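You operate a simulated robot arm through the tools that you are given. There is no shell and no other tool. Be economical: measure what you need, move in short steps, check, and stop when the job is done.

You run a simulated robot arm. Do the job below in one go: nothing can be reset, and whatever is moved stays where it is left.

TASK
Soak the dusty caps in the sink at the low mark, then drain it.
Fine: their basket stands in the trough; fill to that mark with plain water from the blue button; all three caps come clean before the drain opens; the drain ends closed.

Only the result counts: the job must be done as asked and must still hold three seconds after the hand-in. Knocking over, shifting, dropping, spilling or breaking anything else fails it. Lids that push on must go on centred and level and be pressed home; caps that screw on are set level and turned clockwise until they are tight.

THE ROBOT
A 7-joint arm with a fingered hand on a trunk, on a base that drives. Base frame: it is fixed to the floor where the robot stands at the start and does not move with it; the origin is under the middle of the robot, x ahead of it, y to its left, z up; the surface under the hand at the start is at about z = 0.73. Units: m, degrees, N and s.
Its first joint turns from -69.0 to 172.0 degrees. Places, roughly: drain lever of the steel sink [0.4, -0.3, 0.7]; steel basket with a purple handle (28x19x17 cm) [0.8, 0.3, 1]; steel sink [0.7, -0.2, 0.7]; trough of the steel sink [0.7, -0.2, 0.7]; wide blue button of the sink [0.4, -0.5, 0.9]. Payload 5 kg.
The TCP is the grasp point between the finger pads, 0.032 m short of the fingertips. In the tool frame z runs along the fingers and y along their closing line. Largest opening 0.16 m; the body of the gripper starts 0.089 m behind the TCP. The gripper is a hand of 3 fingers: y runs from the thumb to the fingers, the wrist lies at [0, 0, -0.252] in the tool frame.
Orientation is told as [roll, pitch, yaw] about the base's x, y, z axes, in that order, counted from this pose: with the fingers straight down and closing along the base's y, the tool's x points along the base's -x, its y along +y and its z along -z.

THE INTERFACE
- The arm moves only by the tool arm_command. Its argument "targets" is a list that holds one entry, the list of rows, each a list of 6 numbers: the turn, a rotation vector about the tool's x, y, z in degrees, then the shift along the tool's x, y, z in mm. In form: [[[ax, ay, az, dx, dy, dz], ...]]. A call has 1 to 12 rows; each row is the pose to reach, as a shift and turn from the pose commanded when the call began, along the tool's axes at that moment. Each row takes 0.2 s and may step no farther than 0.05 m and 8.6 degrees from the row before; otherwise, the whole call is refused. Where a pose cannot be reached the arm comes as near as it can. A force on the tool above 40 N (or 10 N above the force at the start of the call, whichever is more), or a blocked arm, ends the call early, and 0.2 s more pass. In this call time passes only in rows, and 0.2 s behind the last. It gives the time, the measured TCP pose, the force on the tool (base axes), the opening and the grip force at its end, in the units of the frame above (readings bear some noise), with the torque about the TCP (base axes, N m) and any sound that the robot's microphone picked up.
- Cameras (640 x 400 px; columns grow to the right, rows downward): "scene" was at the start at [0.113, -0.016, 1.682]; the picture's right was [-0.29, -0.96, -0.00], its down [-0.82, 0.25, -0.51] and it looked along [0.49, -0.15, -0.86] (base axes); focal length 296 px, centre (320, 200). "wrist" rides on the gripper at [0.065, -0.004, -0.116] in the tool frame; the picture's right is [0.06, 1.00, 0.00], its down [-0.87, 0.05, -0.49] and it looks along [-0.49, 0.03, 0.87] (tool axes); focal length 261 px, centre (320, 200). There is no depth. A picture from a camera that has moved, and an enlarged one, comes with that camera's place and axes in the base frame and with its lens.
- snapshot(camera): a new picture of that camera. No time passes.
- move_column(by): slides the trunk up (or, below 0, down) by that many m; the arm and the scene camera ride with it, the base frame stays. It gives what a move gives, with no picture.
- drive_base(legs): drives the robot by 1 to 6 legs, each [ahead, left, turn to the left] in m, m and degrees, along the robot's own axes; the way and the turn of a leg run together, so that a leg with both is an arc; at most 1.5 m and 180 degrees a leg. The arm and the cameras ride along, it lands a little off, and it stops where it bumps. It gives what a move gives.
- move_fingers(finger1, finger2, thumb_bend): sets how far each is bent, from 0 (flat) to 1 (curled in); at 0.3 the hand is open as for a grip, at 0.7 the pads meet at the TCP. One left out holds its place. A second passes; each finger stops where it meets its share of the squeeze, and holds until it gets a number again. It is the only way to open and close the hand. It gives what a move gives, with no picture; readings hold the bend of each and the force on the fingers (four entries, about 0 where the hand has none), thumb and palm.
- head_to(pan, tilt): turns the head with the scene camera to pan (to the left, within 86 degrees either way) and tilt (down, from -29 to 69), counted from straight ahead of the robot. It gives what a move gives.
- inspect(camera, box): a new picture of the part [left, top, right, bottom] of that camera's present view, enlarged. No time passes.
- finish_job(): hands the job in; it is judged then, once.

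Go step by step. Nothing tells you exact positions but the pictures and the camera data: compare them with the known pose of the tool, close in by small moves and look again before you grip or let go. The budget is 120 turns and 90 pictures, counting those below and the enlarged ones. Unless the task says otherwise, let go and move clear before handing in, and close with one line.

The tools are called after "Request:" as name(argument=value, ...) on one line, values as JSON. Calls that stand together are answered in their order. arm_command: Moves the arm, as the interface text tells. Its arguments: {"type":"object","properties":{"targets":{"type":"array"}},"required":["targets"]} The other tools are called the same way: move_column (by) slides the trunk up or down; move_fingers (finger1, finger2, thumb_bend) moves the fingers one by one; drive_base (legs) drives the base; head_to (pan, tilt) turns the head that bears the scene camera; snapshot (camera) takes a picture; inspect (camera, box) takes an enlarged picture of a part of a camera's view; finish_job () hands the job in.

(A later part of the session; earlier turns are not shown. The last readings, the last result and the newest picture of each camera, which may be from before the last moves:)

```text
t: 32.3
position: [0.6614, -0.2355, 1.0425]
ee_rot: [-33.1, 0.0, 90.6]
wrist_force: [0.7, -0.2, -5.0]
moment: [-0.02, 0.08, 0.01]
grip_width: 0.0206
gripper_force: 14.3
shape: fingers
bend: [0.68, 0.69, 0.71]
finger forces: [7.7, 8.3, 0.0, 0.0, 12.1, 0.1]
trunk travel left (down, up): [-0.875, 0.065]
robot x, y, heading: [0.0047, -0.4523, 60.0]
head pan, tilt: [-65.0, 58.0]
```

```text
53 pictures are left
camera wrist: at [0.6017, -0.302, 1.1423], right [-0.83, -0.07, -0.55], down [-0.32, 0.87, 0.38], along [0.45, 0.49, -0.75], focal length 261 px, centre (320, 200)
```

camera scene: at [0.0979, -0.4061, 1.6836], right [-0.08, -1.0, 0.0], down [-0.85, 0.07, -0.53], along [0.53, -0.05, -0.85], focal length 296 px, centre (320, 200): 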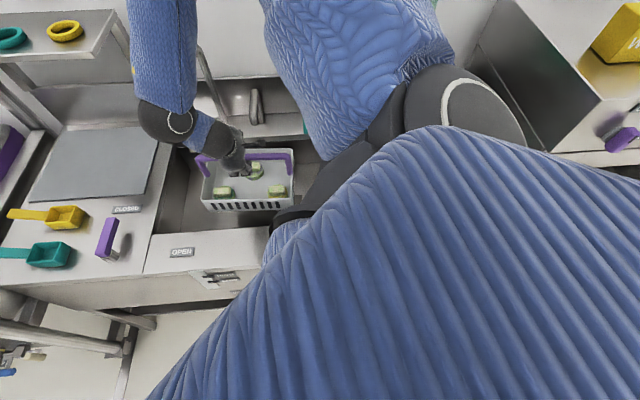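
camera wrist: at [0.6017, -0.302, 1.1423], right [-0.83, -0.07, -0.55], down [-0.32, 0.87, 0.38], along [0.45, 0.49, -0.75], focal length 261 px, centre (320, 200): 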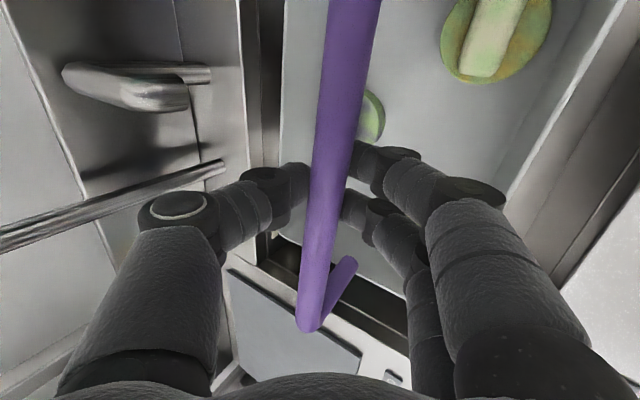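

The basket is entering the trough with space in front and behind. I'll keep lowering, with smaller steps near the floor.

Request:
arm_command(targets=[[[0, 0, 0, 0, 22, 33.5], [0, 0, 0, 0, 44, 67], [0, 0, 0, 0, 60, 92], [0, 0, 0, 0, 69, 105], [0, 0, 0, 0, 74, 113]]])

Request:
snapshot(camera="scene")

Request:
snapshot(camera="wrist")

```text
t: 33.5
position: [0.6894, -0.2459, 0.9735]
ee_rot: [-33.1, 0.0, 90.6]
wrist_force: [0.6, -0.4, -6.4]
moment: [0.07, 0.08, 0.01]
grip_width: 0.0199
gripper_force: 13.7
shape: fingers
bend: [0.68, 0.68, 0.71]
finger forces: [7.3, 7.7, 0.1, 0.1, 12.6, 0.0]
out of reach, approached as far as the arm can: row 2, 3, 4, 5
trunk travel left (down, up): [-0.875, 0.065]
robot x, y, heading: [0.0027, -0.4527, 60.1]
head pan, tilt: [-65.0, 58.0]
```

```text
52 pictures are left
camera scene: at [0.0952, -0.4083, 1.6837], right [-0.08, -1.0, 0.0], down [-0.85, 0.07, -0.53], along [0.53, -0.04, -0.85], focal length 296 px, centre (320, 200)
```

scene: 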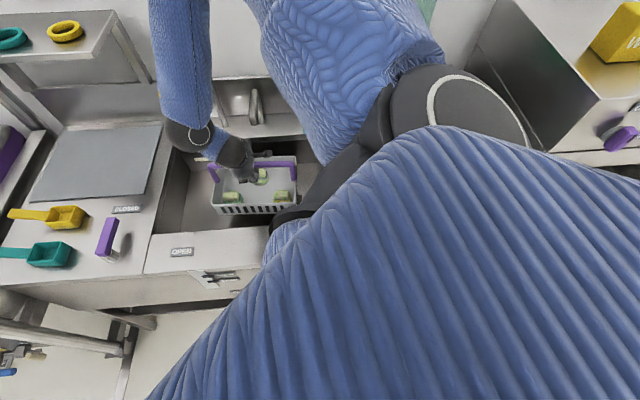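

```text
51 pictures are left
camera wrist: at [0.6289, -0.3106, 1.0729], right [-0.84, -0.07, -0.54], down [-0.32, 0.86, 0.38], along [0.44, 0.5, -0.75], focal length 261 px, centre (320, 200)
```

wrist: 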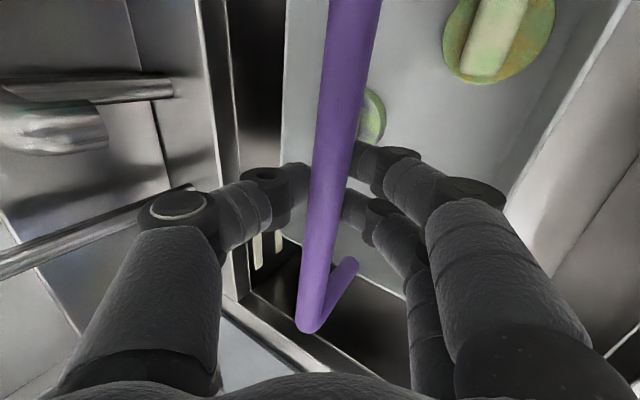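

The arm has run out of downward reach with the trunk this high, so I'll use the trunk to lower the last part in small steps.

Request:
move_column(by=-0.06)

Request:
move_column(by=-0.015)

```text
t: 34.5
position: [0.6881, -0.2442, 0.913]
ee_rot: [-33.1, -0.1, 90.6]
wrist_force: [-0.1, -0.4, -6.1]
moment: [-0.01, 0.01, 0.05]
grip_width: 0.0198
gripper_force: 14.1
shape: fingers
bend: [0.68, 0.68, 0.71]
finger forces: [7.5, 8.2, 0.0, 0.0, 11.5, 0.0]
trunk travel left (down, up): [-0.815, 0.125]
robot x, y, heading: [0.0043, -0.4514, 60.1]
head pan, tilt: [-65.0, 58.0]
```

```text
t: 35.1
position: [0.6893, -0.2441, 0.8976]
ee_rot: [-33.2, -0.1, 90.6]
wrist_force: [-0.8, 0.4, -4.5]
moment: [0.02, 0.05, 0.0]
grip_width: 0.0201
gripper_force: 13.0
shape: fingers
bend: [0.68, 0.69, 0.71]
finger forces: [7.1, 7.4, 0.1, 0.1, 11.8, 0.1]
trunk travel left (down, up): [-0.8, 0.14]
robot x, y, heading: [0.0042, -0.4503, 60.1]
head pan, tilt: [-65.0, 58.0]
```

Request:
move_column(by=-0.006)

Request:
snapshot(camera="wrist")

Request:
inspect(camera="scene", box=[140, 90, 340, 290])

```text
t: 35.7
position: [0.6897, -0.2437, 0.8922]
ee_rot: [-33.1, -0.1, 90.5]
wrist_force: [0.4, 0.5, -2.9]
moment: [0.0, 0.01, 0.01]
grip_width: 0.0161
gripper_force: 10.3
shape: fingers
bend: [0.7, 0.7, 0.71]
finger forces: [5.3, 5.5, 0.1, 0.1, 10.2, 0.0]
trunk travel left (down, up): [-0.794, 0.146]
robot x, y, heading: [-0.001, -0.4537, 60.4]
head pan, tilt: [-65.0, 58.0]
```

```text
50 pictures are left
camera wrist: at [0.6291, -0.3101, 0.9917], right [-0.84, -0.07, -0.54], down [-0.32, 0.87, 0.38], along [0.44, 0.5, -0.75], focal length 261 px, centre (320, 200)
```

wrist: 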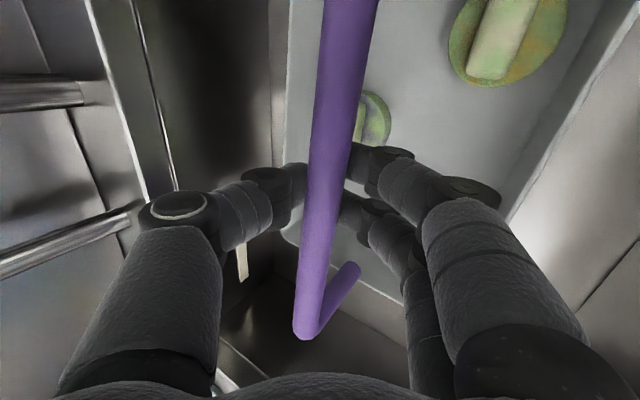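

```text
2.00 times, centred on (240, 190) of scene
camera zoom: at [0.0956, -0.4076, 1.6027], right [-0.08, -1.0, 0.0], down [-0.85, 0.07, -0.53], along [0.53, -0.04, -0.85], focal length 591 px, centre (480, 220)
```

zoom: 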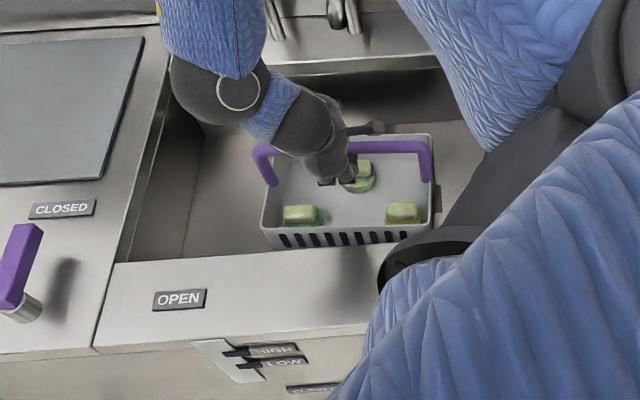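

The weight has come off and the basket stands on the trough floor. I'll open the hand and retreat back along the approach line.

Request:
move_fingers(finger1=0.42, finger2=0.42, thumb_bend=0.42)

Request:
arm_command(targets=[[[0, 0, 0, 0, 0, -30], [0, 0, 0, 0, 0, -70], [0, 0, 0, 0, 0, -110], [0, 0, 0, 0, 0, -150], [0, 0, 0, 0, 10, -190], [0, 0, 0, 0, 10, -230]]])

Request:
inspect(camera="scene", box=[140, 90, 340, 290])

Request:
snapshot(camera="wrist")

```text
t: 36.7
position: [0.69, -0.2446, 0.8924]
ee_rot: [-33.1, -0.1, 90.7]
wrist_force: [0.7, 0.5, -0.3]
moment: [0.0, 0.0, 0.0]
grip_width: 0.1195
gripper_force: 0.0
shape: fingers
bend: [0.42, 0.42, 0.42]
finger forces: [0.1, 0.1, 0.1, 0.0, 0.1, 0.1]
trunk travel left (down, up): [-0.794, 0.146]
robot x, y, heading: [0.0014, -0.4496, 60.0]
head pan, tilt: [-65.0, 58.0]
```

```text
t: 38.1
position: [0.5922, -0.1843, 1.0543]
ee_rot: [-33.1, 0.1, 90.6]
wrist_force: [0.3, -0.2, 0.3]
moment: [0.02, -0.05, 0.04]
grip_width: 0.1198
gripper_force: 0.1
shape: fingers
bend: [0.42, 0.42, 0.42]
finger forces: [0.0, 0.1, 0.0, 0.0, 0.1, 0.1]
out of reach, approached as far as the arm can: row 4, 5, 6
trunk travel left (down, up): [-0.794, 0.146]
robot x, y, heading: [0.008, -0.449, 60.0]
head pan, tilt: [-65.0, 58.0]
```

```text
2.00 times, centred on (240, 190) of scene
camera zoom: at [0.0936, -0.408, 1.6028], right [-0.09, -1.0, 0.0], down [-0.84, 0.07, -0.53], along [0.53, -0.04, -0.85], focal length 591 px, centre (480, 220)
```

zoom: 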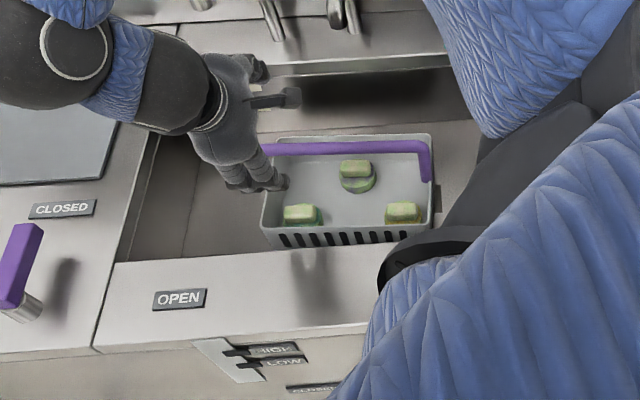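

```text
47 pictures are left
camera wrist: at [0.5332, -0.2502, 1.1524], right [-0.84, -0.07, -0.55], down [-0.32, 0.87, 0.38], along [0.45, 0.5, -0.75], focal length 261 px, centre (320, 200)
```

wrist: 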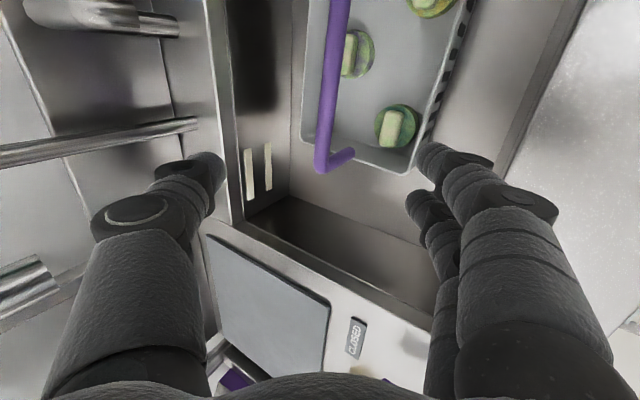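

The basket stands free in the trough. Now I'll raise the trunk, back away from the counter, turn back to face the sink and look at the front panel.

Request:
move_column(by=0.14)

Request:
drive_base(legs=[[-0.2, 0.346, 0], [0, 0, -60]])

Request:
head_to(pan=0, tilt=45)

Request:
snapshot(camera="scene")

```text
t: 39.8
position: [0.5942, -0.1847, 1.1919]
ee_rot: [-33.0, 0.0, 90.6]
wrist_force: [0.0, -0.6, 0.5]
moment: [0.0, 0.03, -0.04]
grip_width: 0.1192
gripper_force: 0.1
shape: fingers
bend: [0.42, 0.42, 0.42]
finger forces: [0.0, 0.0, 0.0, 0.0, 0.1, 0.0]
trunk travel left (down, up): [-0.934, 0.006]
robot x, y, heading: [0.0036, -0.4513, 60.3]
head pan, tilt: [-65.0, 58.0]
```

```text
t: 44.9
position: [0.1206, -0.8303, 1.1914]
ee_rot: [-33.0, 0.0, 30.2]
wrist_force: [0.3, 0.4, 0.3]
moment: [0.02, -0.02, -0.05]
grip_width: 0.1194
gripper_force: 0.0
shape: fingers
bend: [0.42, 0.42, 0.42]
finger forces: [0.0, 0.0, 0.1, 0.0, 0.0, 0.0]
trunk travel left (down, up): [-0.934, 0.006]
robot x, y, heading: [-0.4017, -0.4462, -0.2]
head pan, tilt: [-65.0, 58.0]
```

```text
t: 46.3
position: [0.1205, -0.8304, 1.1913]
ee_rot: [-33.0, 0.0, 30.1]
wrist_force: [0.0, 0.6, 0.7]
moment: [-0.02, 0.01, 0.01]
grip_width: 0.1195
gripper_force: 0.1
shape: fingers
bend: [0.42, 0.42, 0.42]
finger forces: [0.0, 0.1, 0.0, 0.1, 0.1, 0.0]
trunk travel left (down, up): [-0.934, 0.006]
robot x, y, heading: [-0.4003, -0.4465, -0.1]
head pan, tilt: [0.0, 45.0]
```

```text
46 pictures are left
camera scene: at [-0.2724, -0.4433, 1.7598], right [-0.01, -1.0, 0.0], down [-0.71, 0.0, -0.71], along [0.71, 0.0, -0.71], focal length 296 px, centre (320, 200)
```

scene: 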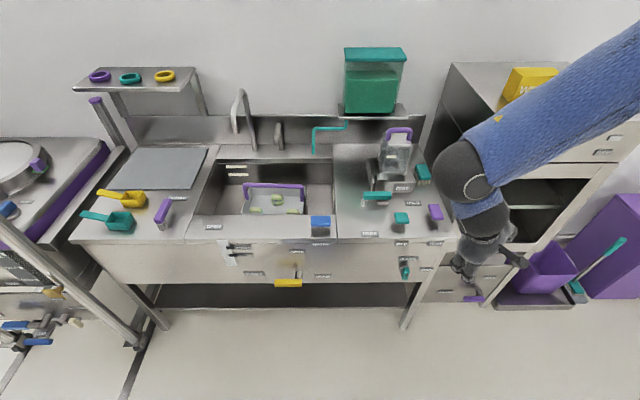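

Now I have a clear view of the whole station from the front. I'll zoom in on the sink, the button and the panel.

Request:
inspect(camera="scene", box=[180, 140, 350, 300])

Request:
inspect(camera="scene", box=[215, 205, 345, 295])

```text
2.50 times, centred on (265, 220) of scene
camera zoom: at [-0.2724, -0.4433, 1.7598], right [-0.01, -1.0, 0.0], down [-0.71, 0.0, -0.71], along [0.71, 0.0, -0.71], focal length 739 px, centre (458, 150)
```

zoom: 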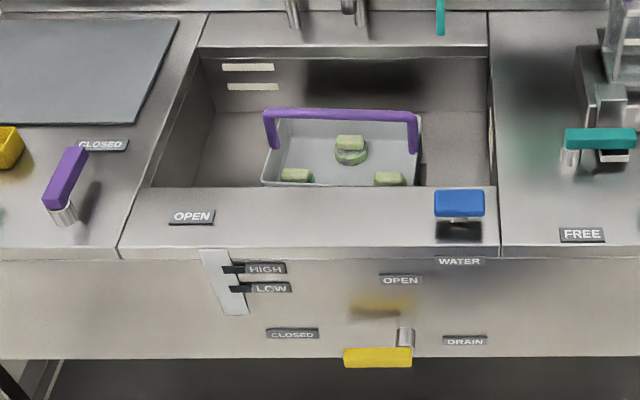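

```text
4.44 times, centred on (280, 250) of scene
camera zoom: at [-0.2724, -0.4433, 1.7598], right [-0.01, -1.0, 0.0], down [-0.71, 0.0, -0.71], along [0.71, 0.0, -0.71], focal length 1313 px, centre (498, -22)
```

zoom: 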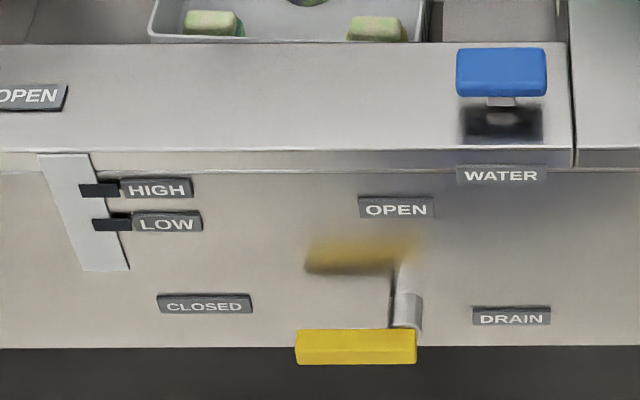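

The layout is clear: blue pad at about [0.435, -0.447, 0.95]; yellow drain handle from y ≈ -0.37 (pivot side) to -0.26, z ≈ 0.70; OPEN is above the pivot. I'll drive closer, straighten the hand and close it into a pressing tip.

Request:
drive_base(legs=[[0, 0.3, 0], [0.15, 0, 0]])

Request:
arm_command(targets=[[[-8, 0, 0, 0, 0, 0], [-16, 0, 0, 0, 0, 0], [-24, 0, 0, 0, 0, 0], [-33, 0, 0, 0, 0, 0]]])

Request:
move_fingers(finger1=0.7, finger2=0.7, thumb_bend=0.7)

Request:
head_to(pan=-15, tilt=50)

Request:
snapshot(camera="scene")

```text
t: 49.3
position: [0.2694, -0.5294, 1.1925]
ee_rot: [-33.0, -0.2, 30.0]
wrist_force: [-0.4, -0.7, 0.1]
moment: [0.0, -0.01, -0.01]
grip_width: 0.1195
gripper_force: 0.0
shape: fingers
bend: [0.42, 0.42, 0.42]
finger forces: [0.1, 0.2, 0.0, 0.0, 0.0, 0.1]
trunk travel left (down, up): [-0.934, 0.006]
robot x, y, heading: [-0.2541, -0.1427, -0.6]
head pan, tilt: [0.0, 45.0]
```

```text
refused: row 4 steps farther than a row can; nothing moved
```

```text
t: 50.3
position: [0.2687, -0.5291, 1.1929]
ee_rot: [-33.1, -0.1, 30.1]
wrist_force: [-0.1, -0.4, -0.1]
moment: [0.02, -0.01, 0.01]
grip_width: 0.0127
gripper_force: 0.0
shape: fingers
bend: [0.7, 0.7, 0.7]
finger forces: [0.1, 0.1, 0.0, 0.0, 0.0, 0.0]
trunk travel left (down, up): [-0.934, 0.006]
robot x, y, heading: [-0.2521, -0.1442, -0.3]
head pan, tilt: [0.0, 45.0]
```

```text
t: 51.1
position: [0.2712, -0.5288, 1.1921]
ee_rot: [-33.0, 0.0, 30.0]
wrist_force: [-1.0, -0.1, -0.5]
moment: [0.01, 0.02, 0.01]
grip_width: 0.0126
gripper_force: 0.1
shape: fingers
bend: [0.7, 0.7, 0.7]
finger forces: [0.1, 0.1, 0.1, 0.1, 0.0, 0.0]
trunk travel left (down, up): [-0.934, 0.006]
robot x, y, heading: [-0.2551, -0.1429, -0.4]
head pan, tilt: [-15.0, 50.0]
```

```text
43 pictures are left
camera scene: at [-0.1285, -0.1619, 1.7529], right [-0.26, -0.96, 0.0], down [-0.74, 0.2, -0.64], along [0.62, -0.17, -0.77], focal length 296 px, centre (320, 200)
```

scene: 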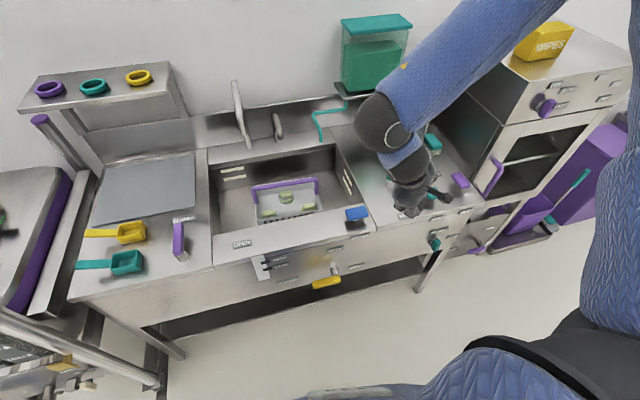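

The view of the basin and gauge stays unobstructed. I'll straighten the hand first.

Request:
arm_command(targets=[[[-8, 0, 0, 0, 0, 0], [-16, 0, 0, 0, 0, 0], [-24, 0, 0, 0, 0, 0], [-30, 0, 0, 0, 0, 0], [-33, 0, 0, 0, 0, 0]]])

```text
t: 52.3
position: [0.2709, -0.5276, 1.1931]
ee_rot: [0.0, -0.1, 30.2]
wrist_force: [-0.1, 1.0, 0.3]
moment: [0.0, 0.0, 0.01]
grip_width: 0.0126
gripper_force: 0.1
shape: fingers
bend: [0.7, 0.7, 0.7]
finger forces: [0.0, 0.0, 0.0, 0.0, 0.0, 0.1]
trunk travel left (down, up): [-0.934, 0.006]
robot x, y, heading: [-0.251, -0.1435, -0.5]
head pan, tilt: [-15.0, 50.0]
```

The hand is straight now. Next I'll move above the blue pad.

Request:
arm_command(targets=[[[0, 0, 0, -45, -3, 0], [0, 0, 0, -90, -6, 20], [0, 0, 0, -135, -9, 45], [0, 0, 0, -182, -12, 60], [0, 0, 0, -182, -12, 100], [0, 0, 0, -182, -12, 133]]])

Request:
snapshot(camera="wrist")

Request:
inspect(camera="scene", box=[200, 120, 440, 300])

```text
refused: row 3 steps farther than a row can; nothing moved
```

```text
42 pictures are left
camera wrist: at [0.2153, -0.5646, 1.308], right [-0.55, 0.83, 0.0], down [0.72, 0.48, 0.49], along [0.41, 0.27, -0.87], focal length 261 px, centre (320, 200)
```

wrist: 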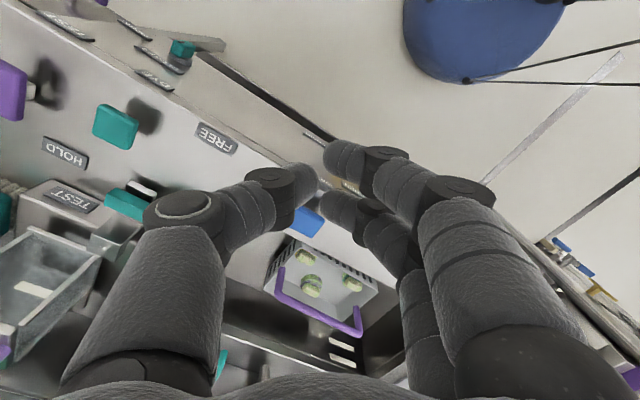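

```text
2.22 times, centred on (320, 210) of scene
camera zoom: at [-0.1287, -0.1617, 1.7529], right [-0.27, -0.96, 0.0], down [-0.74, 0.2, -0.64], along [0.62, -0.17, -0.77], focal length 657 px, centre (320, 178)
```

zoom: 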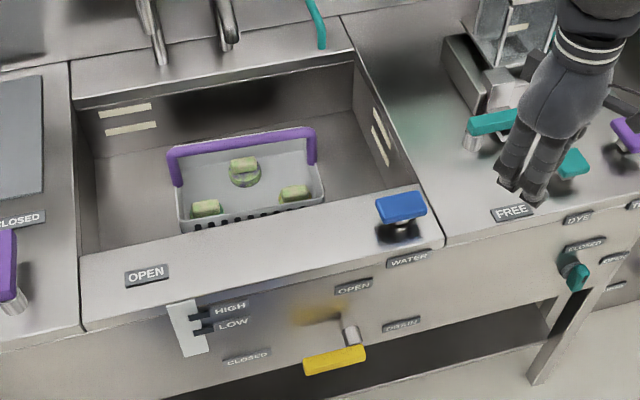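

One step was too long; I'm resending it with shorter ones.

Request:
arm_command(targets=[[[0, 0, 0, -40, -3, 0], [0, 0, 0, -80, -6, 20], [0, 0, 0, -120, -9, 40], [0, 0, 0, -160, -11, 60], [0, 0, 0, -181, -12, 95], [0, 0, 0, -181, -12, 133]]])

Request:
snapshot(camera="wrist")

Request:
inspect(camera="scene", box=[200, 120, 440, 300])

```text
t: 53.7
position: [0.4328, -0.451, 1.0568]
ee_rot: [0.0, -0.1, 30.1]
wrist_force: [0.4, -0.2, 0.5]
moment: [0.02, 0.01, 0.01]
grip_width: 0.0126
gripper_force: 0.0
shape: fingers
bend: [0.7, 0.7, 0.7]
finger forces: [0.0, 0.0, 0.0, 0.0, 0.0, 0.1]
trunk travel left (down, up): [-0.934, 0.006]
robot x, y, heading: [-0.2511, -0.1413, -0.6]
head pan, tilt: [-15.0, 50.0]
```

```text
40 pictures are left
camera wrist: at [0.378, -0.4874, 1.1731], right [-0.55, 0.83, 0.0], down [0.73, 0.48, 0.49], along [0.41, 0.27, -0.87], focal length 261 px, centre (320, 200)
```

wrist: 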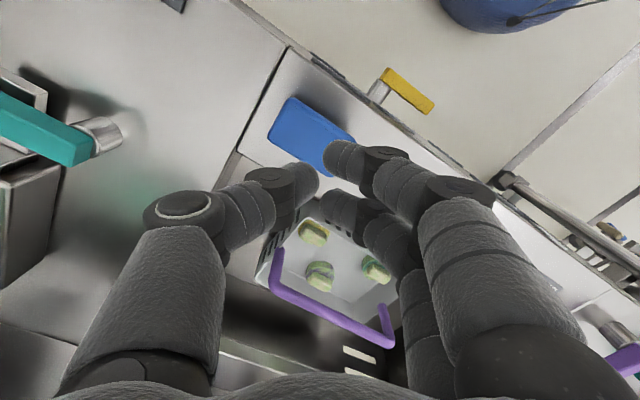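

```text
2.22 times, centred on (320, 210) of scene
camera zoom: at [-0.1278, -0.1634, 1.7529], right [-0.27, -0.96, 0.0], down [-0.74, 0.2, -0.64], along [0.62, -0.17, -0.77], focal length 657 px, centre (320, 178)
```

zoom: 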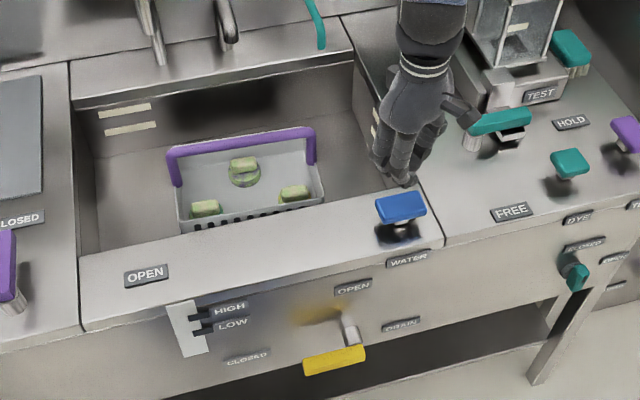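

The fingertips are centred above the blue pad. I'll descend gently until I feel it.

Request:
arm_command(targets=[[[0, 0, 0, 0, 0, 30], [0, 0, 0, 0, 0, 60], [0, 0, 0, 0, 0, 68]]])

Request:
inspect(camera="scene", box=[200, 120, 440, 300])

```text
t: 54.5
position: [0.4209, -0.4635, 1.0208]
ee_rot: [0.0, 0.0, 30.2]
wrist_force: [-0.2, 0.5, -0.3]
moment: [0.01, -0.03, 0.0]
grip_width: 0.0127
gripper_force: 0.1
shape: fingers
bend: [0.7, 0.7, 0.7]
finger forces: [0.0, 0.0, 0.0, 0.0, 0.1, 0.1]
out of reach, approached as far as the arm can: row 1, 2, 3
trunk travel left (down, up): [-0.934, 0.006]
robot x, y, heading: [-0.2529, -0.1475, -0.5]
head pan, tilt: [-15.0, 50.0]
```

```text
2.22 times, centred on (320, 210) of scene
camera zoom: at [-0.1291, -0.1611, 1.753], right [-0.27, -0.96, 0.0], down [-0.74, 0.2, -0.64], along [0.62, -0.17, -0.77], focal length 657 px, centre (320, 178)
```

zoom: 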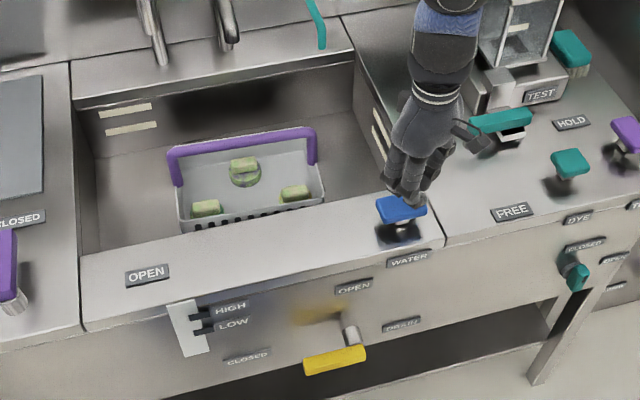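

The arm again needs a lower trunk. I'll raise the hand, drop the trunk 0.18 m, and then have downward reach.

Request:
arm_command(targets=[[[0, 0, 0, -5, 1, -40], [0, 0, 0, -10, 2, -85], [0, 0, 0, -13, 3, -130], [0, 0, 0, -15, 3, -175]]])

Request:
move_column(by=-0.18)

```text
t: 55.5
position: [0.4299, -0.4546, 1.1996]
ee_rot: [0.0, 0.0, 30.0]
wrist_force: [-1.5, 0.1, 0.9]
moment: [0.04, -0.04, -0.01]
grip_width: 0.0127
gripper_force: 0.0
shape: fingers
bend: [0.7, 0.7, 0.7]
finger forces: [0.1, 0.0, 0.0, 0.0, 0.1, 0.0]
trunk travel left (down, up): [-0.934, 0.006]
robot x, y, heading: [-0.2488, -0.1452, -0.3]
head pan, tilt: [-15.0, 50.0]
```

```text
t: 57.5
position: [0.4328, -0.4555, 1.0176]
ee_rot: [-0.1, 0.1, 30.0]
wrist_force: [0.3, -0.5, 0.2]
moment: [0.02, 0.01, 0.0]
grip_width: 0.0124
gripper_force: 0.1
shape: fingers
bend: [0.7, 0.7, 0.7]
finger forces: [0.0, 0.0, 0.0, 0.0, 0.1, 0.1]
trunk travel left (down, up): [-0.754, 0.186]
robot x, y, heading: [-0.2528, -0.1414, -0.5]
head pan, tilt: [-15.0, 50.0]
```

Now in reach, I'll go down in small steps until contact.

Request:
arm_command(targets=[[[0, 0, 0, 0, 0, 15], [0, 0, 0, 0, 0, 25], [0, 0, 0, 0, 0, 31], [0, 0, 0, 0, 0, 35]]])

Request:
inspect(camera="scene", box=[200, 120, 440, 300])

```text
t: 58.5
position: [0.4327, -0.4558, 0.9826]
ee_rot: [-0.1, 0.1, 30.0]
wrist_force: [-0.6, -0.7, -0.9]
moment: [0.0, 0.0, 0.0]
grip_width: 0.0127
gripper_force: 0.2
shape: fingers
bend: [0.7, 0.7, 0.7]
finger forces: [0.0, 0.0, 0.1, 0.0, 0.0, 0.1]
trunk travel left (down, up): [-0.754, 0.186]
robot x, y, heading: [-0.2539, -0.1445, -0.3]
head pan, tilt: [-15.0, 50.0]
```

```text
2.22 times, centred on (320, 210) of scene
camera zoom: at [-0.1288, -0.162, 1.5729], right [-0.27, -0.96, 0.0], down [-0.74, 0.2, -0.64], along [0.62, -0.17, -0.77], focal length 657 px, centre (320, 178)
```

zoom: 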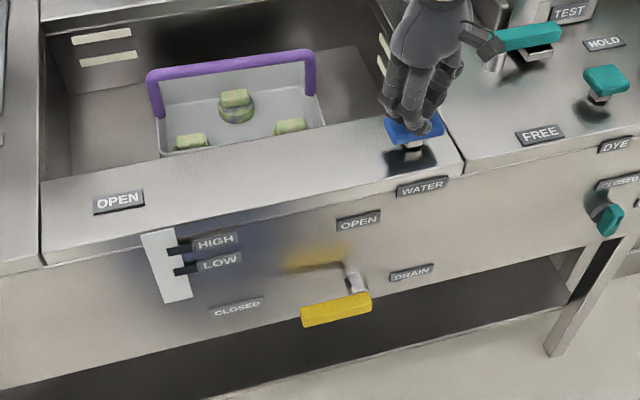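

Almost touching. I'll press on in 3–4 mm steps.

Request:
arm_command(targets=[[[0, 0, 0, 0, 0, 4], [0, 0, 0, 0, 0, 8], [0, 0, 0, 0, 0, 12]]])

Request:
inspect(camera="scene", box=[200, 120, 440, 300])

```text
t: 59.3
position: [0.4332, -0.4563, 0.9716]
ee_rot: [0.1, 0.0, 29.9]
wrist_force: [-0.8, -1.0, 4.0]
moment: [-0.09, -0.02, 0.0]
grip_width: 0.0121
gripper_force: 1.8
shape: fingers
bend: [0.7, 0.7, 0.7]
finger forces: [0.3, 0.4, 0.0, 0.0, 2.9, 0.0]
trunk travel left (down, up): [-0.754, 0.186]
robot x, y, heading: [-0.2534, -0.1468, -0.3]
head pan, tilt: [-15.0, 50.0]
```

```text
2.22 times, centred on (320, 210) of scene
camera zoom: at [-0.1289, -0.162, 1.573], right [-0.27, -0.96, 0.0], down [-0.74, 0.2, -0.64], along [0.62, -0.17, -0.77], focal length 657 px, centre (320, 178)
```

zoom: 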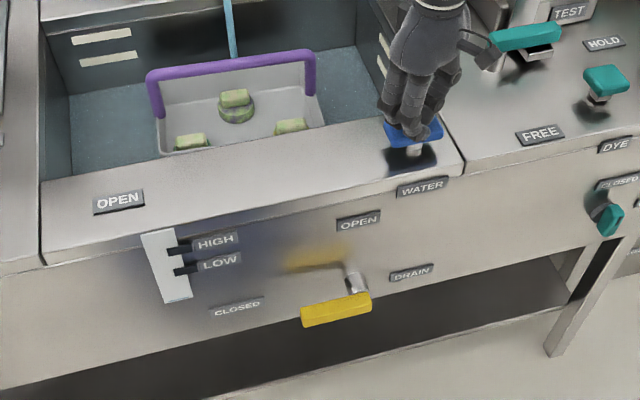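

Water is running from the spout. I'll hold for about a second and check how fast it rises.

Request:
arm_command(targets=[[[0, 0, 0, 0, 0, 0.5], [0, 0, 0, 0, 0, 0.5], [0, 0, 0, 0, 0, 0.5], [0, 0, 0, 0, 0, 0.5]]])

Request:
inspect(camera="scene", box=[200, 120, 440, 300])

```text
t: 60.3
position: [0.4319, -0.4567, 0.9705]
ee_rot: [0.0, -0.1, 30.0]
wrist_force: [1.3, -0.2, 2.8]
moment: [-0.03, -0.09, 0.0]
grip_width: 0.0121
gripper_force: 1.7
shape: fingers
bend: [0.7, 0.7, 0.7]
finger forces: [0.2, 0.3, 0.0, 0.0, 3.1, 0.0]
trunk travel left (down, up): [-0.754, 0.186]
robot x, y, heading: [-0.2521, -0.1469, -0.3]
head pan, tilt: [-15.0, 50.0]
```

```text
2.22 times, centred on (320, 210) of scene
camera zoom: at [-0.1291, -0.1618, 1.5729], right [-0.27, -0.96, 0.0], down [-0.74, 0.2, -0.64], along [0.62, -0.17, -0.77], focal length 657 px, centre (320, 178)
```

zoom: 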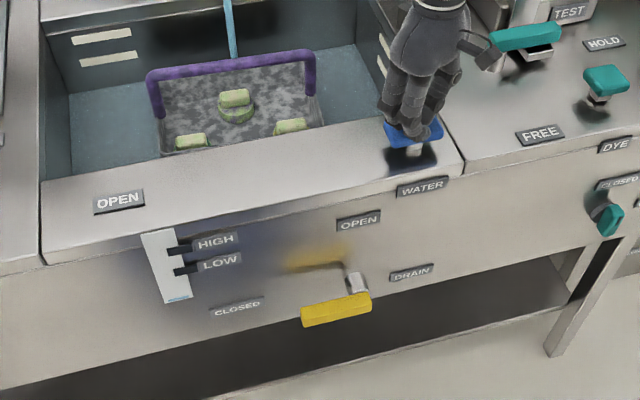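

The level has begun to show at the bottom of the gauge strip. I'll hold 2 s more and zoom on the gauge.

Request:
arm_command(targets=[[[0, 0, 0, 0, 0, 0.2], [0, 0, 0, 0, 0, 0.2], [0, 0, 0, 0, 0, 0.2], [0, 0, 0, 0, 0, 0.2], [0, 0, 0, 0, 0, 0.2], [0, 0, 0, 0, 0, 0.2], [0, 0, 0, 0, 0, 0.2], [0, 0, 0, 0, 0, 0.2], [0, 0, 0, 0, 0, 0.2]]])

Request:
inspect(camera="scene", box=[240, 195, 320, 265])

```text
t: 62.3
position: [0.4314, -0.4555, 0.97]
ee_rot: [-0.1, -0.1, 30.0]
wrist_force: [1.4, 1.1, 3.9]
moment: [-0.05, -0.04, 0.01]
grip_width: 0.0119
gripper_force: 1.9
shape: fingers
bend: [0.7, 0.7, 0.7]
finger forces: [0.4, 0.4, 0.0, 0.0, 2.9, 0.0]
trunk travel left (down, up): [-0.754, 0.186]
robot x, y, heading: [-0.2538, -0.1447, -0.5]
head pan, tilt: [-15.0, 50.0]
heard: click
```

```text
5.71 times, centred on (280, 230) of scene
camera zoom: at [-0.1292, -0.1618, 1.5729], right [-0.27, -0.96, 0.0], down [-0.74, 0.2, -0.64], along [0.62, -0.17, -0.77], focal length 1689 px, centre (549, 29)
```

zoom: 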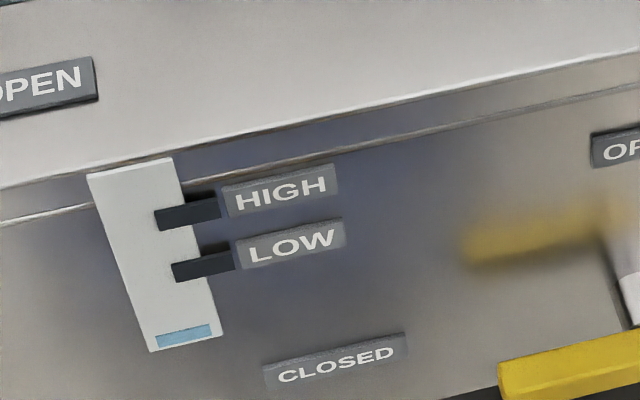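

A click was heard, so I'll see whether the stream is still running.

Request:
inspect(camera="scene", box=[200, 100, 400, 260])

```text
2.50 times, centred on (300, 180) of scene
camera zoom: at [-0.1292, -0.1618, 1.5729], right [-0.27, -0.96, 0.0], down [-0.74, 0.2, -0.64], along [0.62, -0.17, -0.77], focal length 739 px, centre (370, 250)
```

zoom: 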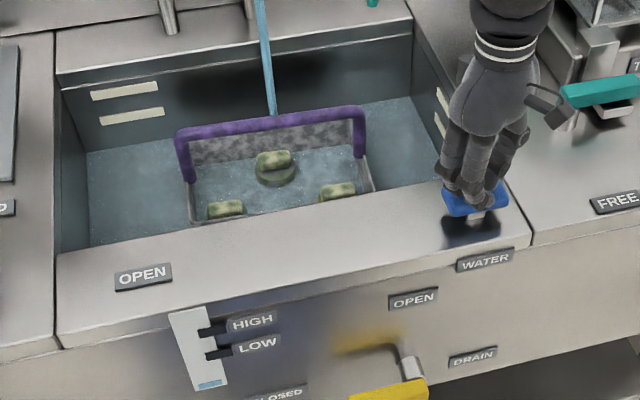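

The water is still running and rising slowly, about a fifth of the way to LOW. I'll keep holding.

Request:
arm_command(targets=[[[0, 0, 0, 0, 0, 0.2], [0, 0, 0, 0, 0, 0.2], [0, 0, 0, 0, 0, 0.2], [0, 0, 0, 0, 0, 0.2], [0, 0, 0, 0, 0, 0.2], [0, 0, 0, 0, 0, 0.2], [0, 0, 0, 0, 0, 0.2], [0, 0, 0, 0, 0, 0.2], [0, 0, 0, 0, 0, 0.2], [0, 0, 0, 0, 0, 0.2], [0, 0, 0, 0, 0, 0.2], [0, 0, 0, 0, 0, 0.2]]])

Request:
arm_command(targets=[[[0, 0, 0, 0, 0, 0.2], [0, 0, 0, 0, 0, 0.2], [0, 0, 0, 0, 0, 0.2], [0, 0, 0, 0, 0, 0.2], [0, 0, 0, 0, 0, 0.2], [0, 0, 0, 0, 0, 0.2], [0, 0, 0, 0, 0, 0.2], [0, 0, 0, 0, 0, 0.2], [0, 0, 0, 0, 0, 0.2], [0, 0, 0, 0, 0, 0.2], [0, 0, 0, 0, 0, 0.2], [0, 0, 0, 0, 0, 0.2]]])

Request:
inspect(camera="scene", box=[240, 195, 320, 265])

```text
t: 64.9
position: [0.4335, -0.4555, 0.9696]
ee_rot: [-0.1, 0.0, 30.1]
wrist_force: [-1.3, -1.0, 3.9]
moment: [-0.01, -0.05, -0.05]
grip_width: 0.0118
gripper_force: 2.3
shape: fingers
bend: [0.7, 0.7, 0.7]
finger forces: [0.4, 0.5, 0.1, 0.0, 2.9, 0.1]
trunk travel left (down, up): [-0.754, 0.186]
robot x, y, heading: [-0.2546, -0.1428, -0.4]
head pan, tilt: [-15.0, 50.0]
```

```text
t: 67.5
position: [0.4309, -0.456, 0.9693]
ee_rot: [0.1, 0.0, 30.1]
wrist_force: [1.7, -0.3, 3.4]
moment: [-0.11, -0.07, 0.04]
grip_width: 0.0122
gripper_force: 2.0
shape: fingers
bend: [0.7, 0.7, 0.7]
finger forces: [0.0, 0.0, 0.0, 0.0, 4.0, 0.1]
trunk travel left (down, up): [-0.754, 0.186]
robot x, y, heading: [-0.2472, -0.1466, -0.4]
head pan, tilt: [-15.0, 50.0]
```

```text
5.71 times, centred on (280, 230) of scene
camera zoom: at [-0.1291, -0.1618, 1.5729], right [-0.27, -0.96, 0.0], down [-0.74, 0.2, -0.64], along [0.62, -0.17, -0.77], focal length 1689 px, centre (549, 29)
```

zoom: 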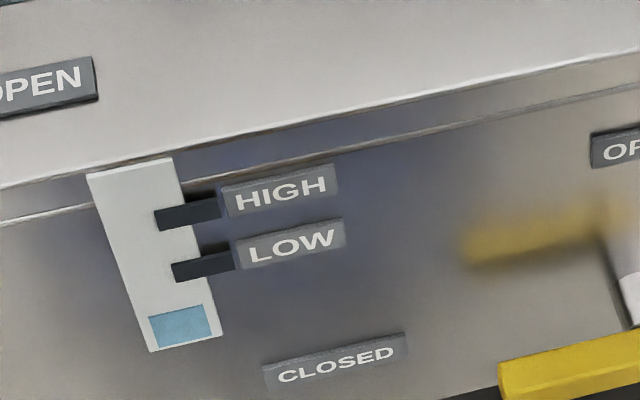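

The level is a bit under half way to LOW, rising about 4 px/s in this view with about 36 px to go. I'll hold about 7.8 s more, then check.

Request:
arm_command(targets=[[[0, 0, 0, 0, 0, 0.2], [0, 0, 0, 0, 0, 0.2], [0, 0, 0, 0, 0, 0.2], [0, 0, 0, 0, 0, 0.2], [0, 0, 0, 0, 0, 0.2], [0, 0, 0, 0, 0, 0.2], [0, 0, 0, 0, 0, 0.2], [0, 0, 0, 0, 0, 0.2], [0, 0, 0, 0, 0, 0.2], [0, 0, 0, 0, 0, 0.2], [0, 0, 0, 0, 0, 0.2], [0, 0, 0, 0, 0, 0.2]]])

Request:
arm_command(targets=[[[0, 0, 0, 0, 0, 0.2], [0, 0, 0, 0, 0, 0.2], [0, 0, 0, 0, 0, 0.2], [0, 0, 0, 0, 0, 0.2], [0, 0, 0, 0, 0, 0.2], [0, 0, 0, 0, 0, 0.2], [0, 0, 0, 0, 0, 0.2], [0, 0, 0, 0, 0, 0.2], [0, 0, 0, 0, 0, 0.2], [0, 0, 0, 0, 0, 0.2], [0, 0, 0, 0, 0, 0.2], [0, 0, 0, 0, 0, 0.2]]])

Request:
inspect(camera="scene", box=[240, 195, 320, 265])

```text
t: 70.1
position: [0.4326, -0.4552, 0.9696]
ee_rot: [0.0, 0.0, 30.0]
wrist_force: [-1.1, -1.5, 3.6]
moment: [-0.08, 0.0, -0.03]
grip_width: 0.012
gripper_force: 2.5
shape: fingers
bend: [0.7, 0.7, 0.7]
finger forces: [0.2, 0.0, 0.0, 0.1, 3.8, 0.1]
trunk travel left (down, up): [-0.754, 0.186]
robot x, y, heading: [-0.2526, -0.1464, -0.4]
head pan, tilt: [-15.0, 50.0]
```

```text
t: 72.7
position: [0.4329, -0.4548, 0.9692]
ee_rot: [0.1, -0.1, 30.0]
wrist_force: [-1.3, -0.3, 3.8]
moment: [-0.06, 0.01, -0.01]
grip_width: 0.0119
gripper_force: 2.1
shape: fingers
bend: [0.7, 0.7, 0.7]
finger forces: [0.3, 0.2, 0.0, 0.0, 3.5, 0.0]
trunk travel left (down, up): [-0.754, 0.186]
robot x, y, heading: [-0.2555, -0.1451, -0.5]
head pan, tilt: [-15.0, 50.0]
```

```text
5.71 times, centred on (280, 230) of scene
camera zoom: at [-0.1293, -0.1619, 1.5729], right [-0.27, -0.96, 0.0], down [-0.74, 0.2, -0.64], along [0.62, -0.17, -0.77], focal length 1689 px, centre (549, 29)
```

zoom: 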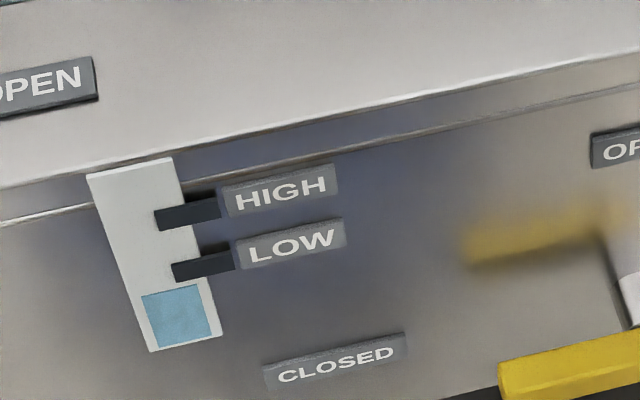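

Now about 18 px below the LOW mark's centre, or about 4.5 s. I'll hold 2.6 s more, then lift off to learn whether the flow stops on release.

Request:
arm_command(targets=[[[0, 0, 0, 0, 0, 0.2], [0, 0, 0, 0, 0, 0.2], [0, 0, 0, 0, 0, 0.2], [0, 0, 0, 0, 0, 0.2], [0, 0, 0, 0, 0, 0.2], [0, 0, 0, 0, 0, 0.2], [0, 0, 0, 0, 0, 0.2], [0, 0, 0, 0, 0, 0.2], [0, 0, 0, 0, 0, 0.2], [0, 0, 0, 0, 0, 0.2], [0, 0, 0, 0, 0, -20]]])

Request:
snapshot(camera="scene")

Request:
inspect(camera="scene", box=[240, 195, 320, 265])

```text
t: 75.1
position: [0.4312, -0.4556, 0.9897]
ee_rot: [-0.1, -0.1, 29.9]
wrist_force: [0.1, 0.9, 0.5]
moment: [-0.02, -0.01, -0.01]
grip_width: 0.0121
gripper_force: 0.0
shape: fingers
bend: [0.7, 0.7, 0.7]
finger forces: [0.0, 0.0, 0.0, 0.0, 0.0, 0.0]
trunk travel left (down, up): [-0.754, 0.186]
robot x, y, heading: [-0.2497, -0.1468, -0.4]
head pan, tilt: [-15.0, 50.0]
```

```text
30 pictures are left
camera scene: at [-0.1302, -0.1615, 1.5729], right [-0.27, -0.96, 0.0], down [-0.74, 0.2, -0.64], along [0.62, -0.17, -0.77], focal length 296 px, centre (320, 200)
```

scene: 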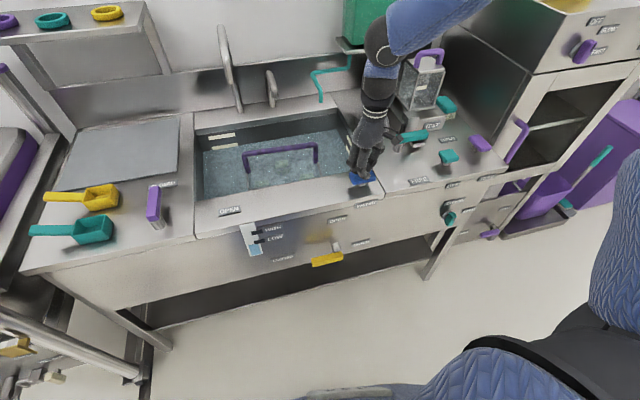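

```text
5.71 times, centred on (280, 230) of scene
camera zoom: at [-0.1302, -0.1615, 1.5729], right [-0.27, -0.96, 0.0], down [-0.74, 0.2, -0.64], along [0.62, -0.17, -0.77], focal length 1689 px, centre (549, 29)
```

zoom: 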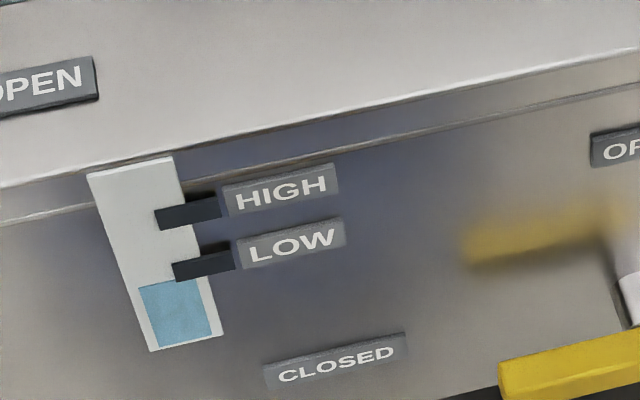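

The flow stops on release, so it's a hold button, and the level is just at the lower edge of the LOW tick. I'll press for about 2.2 s more to bring it to the tick's middle.

Request:
arm_command(targets=[[[0, 0, 0, 0, 0, 20.5], [0, 0, 0, 0, 0, 20.5], [0, 0, 0, 0, 0, 20.5], [0, 0, 0, 0, 0, 20.5], [0, 0, 0, 0, 0, 20.5], [0, 0, 0, 0, 0, 20.5], [0, 0, 0, 0, 0, 20.5], [0, 0, 0, 0, 0, 20.5], [0, 0, 0, 0, 0, 20.5], [0, 0, 0, 0, 0, 20.5], [0, 0, 0, 0, 0, 20.5], [0, 0, 0, 0, 0, 0]]])

Request:
inspect(camera="scene", box=[240, 195, 320, 265])

Request:
inspect(camera="scene", box=[180, 100, 400, 220])

```text
t: 77.7
position: [0.4309, -0.4567, 0.9892]
ee_rot: [-0.1, -0.1, 30.0]
wrist_force: [0.5, 0.2, -0.7]
moment: [0.01, -0.02, -0.02]
grip_width: 0.012
gripper_force: 0.0
shape: fingers
bend: [0.7, 0.7, 0.7]
finger forces: [0.0, 0.0, 0.1, 0.1, 0.0, 0.0]
trunk travel left (down, up): [-0.754, 0.186]
robot x, y, heading: [-0.2506, -0.1441, -0.5]
head pan, tilt: [-15.0, 50.0]
heard: click
```

```text
5.71 times, centred on (280, 230) of scene
camera zoom: at [-0.1303, -0.1615, 1.5729], right [-0.27, -0.96, 0.0], down [-0.74, 0.2, -0.64], along [0.62, -0.17, -0.77], focal length 1689 px, centre (549, 29)
```

zoom: 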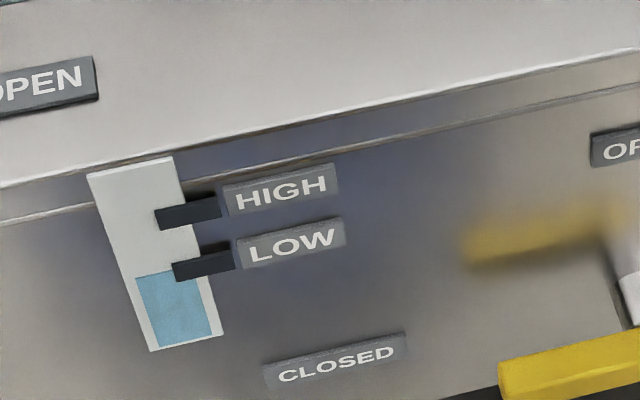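

```text
2.91 times, centred on (290, 160) of scene
camera zoom: at [-0.1303, -0.1615, 1.5729], right [-0.27, -0.96, 0.0], down [-0.74, 0.2, -0.64], along [0.62, -0.17, -0.77], focal length 860 px, centre (407, 316)
```

zoom: 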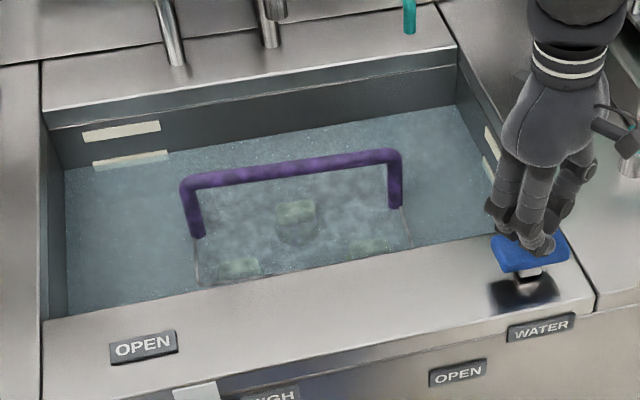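

The gauge and the trough's lower mark both show the level right at LOW. While the caps soak I'll lift off the button, back the robot up and prepare the hand for the drain lever.

Request:
arm_command(targets=[[[0, 0, 0, 0, 0, -40], [0, 0, 0, 0, 0, -80], [0, 0, 8, 20, 0, -110], [0, 0, 16, 40, 0, -120], [0, 0, 24, 60, 0, -120], [0, 0, 30, 80, 0, -120]]])

Request:
drive_base(legs=[[-0.25, 0, 0], [0, 0.17, 0]])

Request:
snapshot(camera="scene")

```text
t: 79.1
position: [0.3622, -0.4969, 1.1084]
ee_rot: [0.0, -0.1, 0.1]
wrist_force: [0.1, 0.0, -0.3]
moment: [0.03, -0.01, -0.02]
grip_width: 0.012
gripper_force: 0.0
shape: fingers
bend: [0.7, 0.7, 0.7]
finger forces: [0.0, 0.1, 0.1, 0.0, 0.1, 0.1]
trunk travel left (down, up): [-0.754, 0.186]
robot x, y, heading: [-0.2552, -0.1449, -0.5]
head pan, tilt: [-15.0, 50.0]
```

```text
t: 82.0
position: [0.1087, -0.3254, 1.1078]
ee_rot: [-0.1, -0.2, 0.0]
wrist_force: [-0.3, 0.3, 0.1]
moment: [-0.05, -0.01, -0.04]
grip_width: 0.0121
gripper_force: 0.0
shape: fingers
bend: [0.7, 0.7, 0.7]
finger forces: [0.0, 0.0, 0.0, 0.0, 0.0, 0.0]
trunk travel left (down, up): [-0.754, 0.186]
robot x, y, heading: [-0.5047, 0.0269, -0.7]
head pan, tilt: [-15.0, 50.0]
```

```text
26 pictures are left
camera scene: at [-0.383, 0.0122, 1.573], right [-0.27, -0.96, 0.0], down [-0.74, 0.2, -0.64], along [0.62, -0.17, -0.77], focal length 296 px, centre (320, 200)
```

scene: 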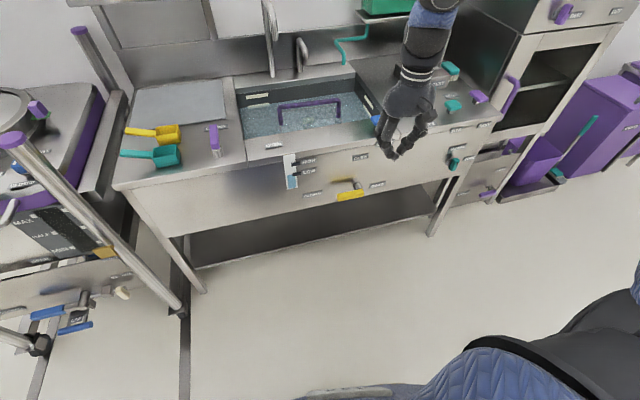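

Next, I'll pitch the hand forward to horizontal in the free space in front of the counter, and lower the trunk.

Request:
arm_command(targets=[[[0, -8, 0, 0, 0, 0], [0, -16, 0, 0, 0, 0], [0, -24, 0, 0, 0, 0], [0, -32, 0, 0, 0, 0], [0, -40, 0, 0, 0, 0], [0, -48, 0, 0, 0, 0], [0, -56, 0, 0, 0, 0], [0, -64, 0, 0, 0, 0], [0, -72, 0, 0, 0, 0], [0, -80, 0, 0, 0, 0], [0, -85, 0, 0, 0, 0]]])

Request:
move_column(by=-0.4)

```text
t: 84.4
position: [0.1258, -0.3728, 1.1361]
ee_rot: [1.0, -84.6, -0.2]
wrist_force: [-0.6, -0.9, 0.6]
moment: [0.05, 0.04, 0.09]
grip_width: 0.0122
gripper_force: 0.1
shape: fingers
bend: [0.7, 0.7, 0.7]
finger forces: [0.1, 0.1, 0.0, 0.0, 0.0, 0.0]
out of reach, approached as far as the arm can: row 5, 6, 7, 8, 9, 10, 11
trunk travel left (down, up): [-0.754, 0.186]
robot x, y, heading: [-0.5031, 0.0295, -0.8]
head pan, tilt: [-15.0, 50.0]
```

```text
t: 88.2
position: [0.1288, -0.3717, 0.7366]
ee_rot: [0.5, -84.4, 0.3]
wrist_force: [0.0, -0.2, -0.3]
moment: [-0.01, -0.02, 0.0]
grip_width: 0.0121
gripper_force: 0.0
shape: fingers
bend: [0.7, 0.7, 0.7]
finger forces: [0.1, 0.1, 0.0, 0.1, 0.0, 0.1]
trunk travel left (down, up): [-0.354, 0.586]
robot x, y, heading: [-0.5064, 0.0264, -0.5]
head pan, tilt: [-15.0, 50.0]
```

The hand is level at z ≈ 0.74 in front of the panel. I'll check the caps and the lever from here.

Request:
head_to(pan=-25, tilt=35)

Request:
snapshot(camera="scene")

```text
t: 89.0
position: [0.1294, -0.3723, 0.735]
ee_rot: [0.5, -84.4, 0.3]
wrist_force: [-0.2, -0.6, 0.0]
moment: [-0.04, 0.02, -0.01]
grip_width: 0.0124
gripper_force: 0.0
shape: fingers
bend: [0.7, 0.7, 0.7]
finger forces: [0.0, 0.0, 0.1, 0.1, 0.0, 0.0]
trunk travel left (down, up): [-0.354, 0.586]
robot x, y, heading: [-0.5038, 0.0297, -0.4]
head pan, tilt: [-25.0, 35.0]
```

```text
25 pictures are left
camera scene: at [-0.3776, -0.0068, 1.1946], right [-0.43, -0.9, 0.0], down [-0.52, 0.25, -0.82], along [0.74, -0.35, -0.57], focal length 296 px, centre (320, 200)
```

scene: 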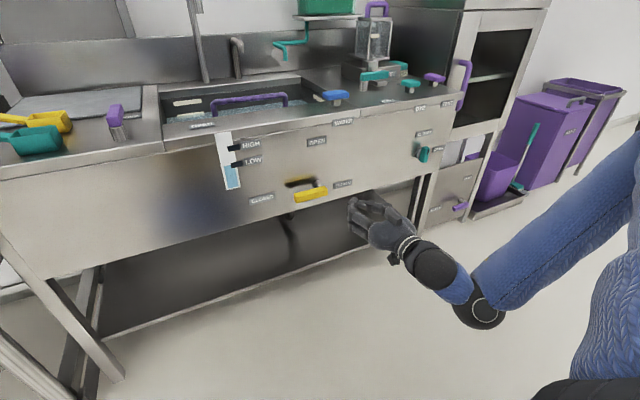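

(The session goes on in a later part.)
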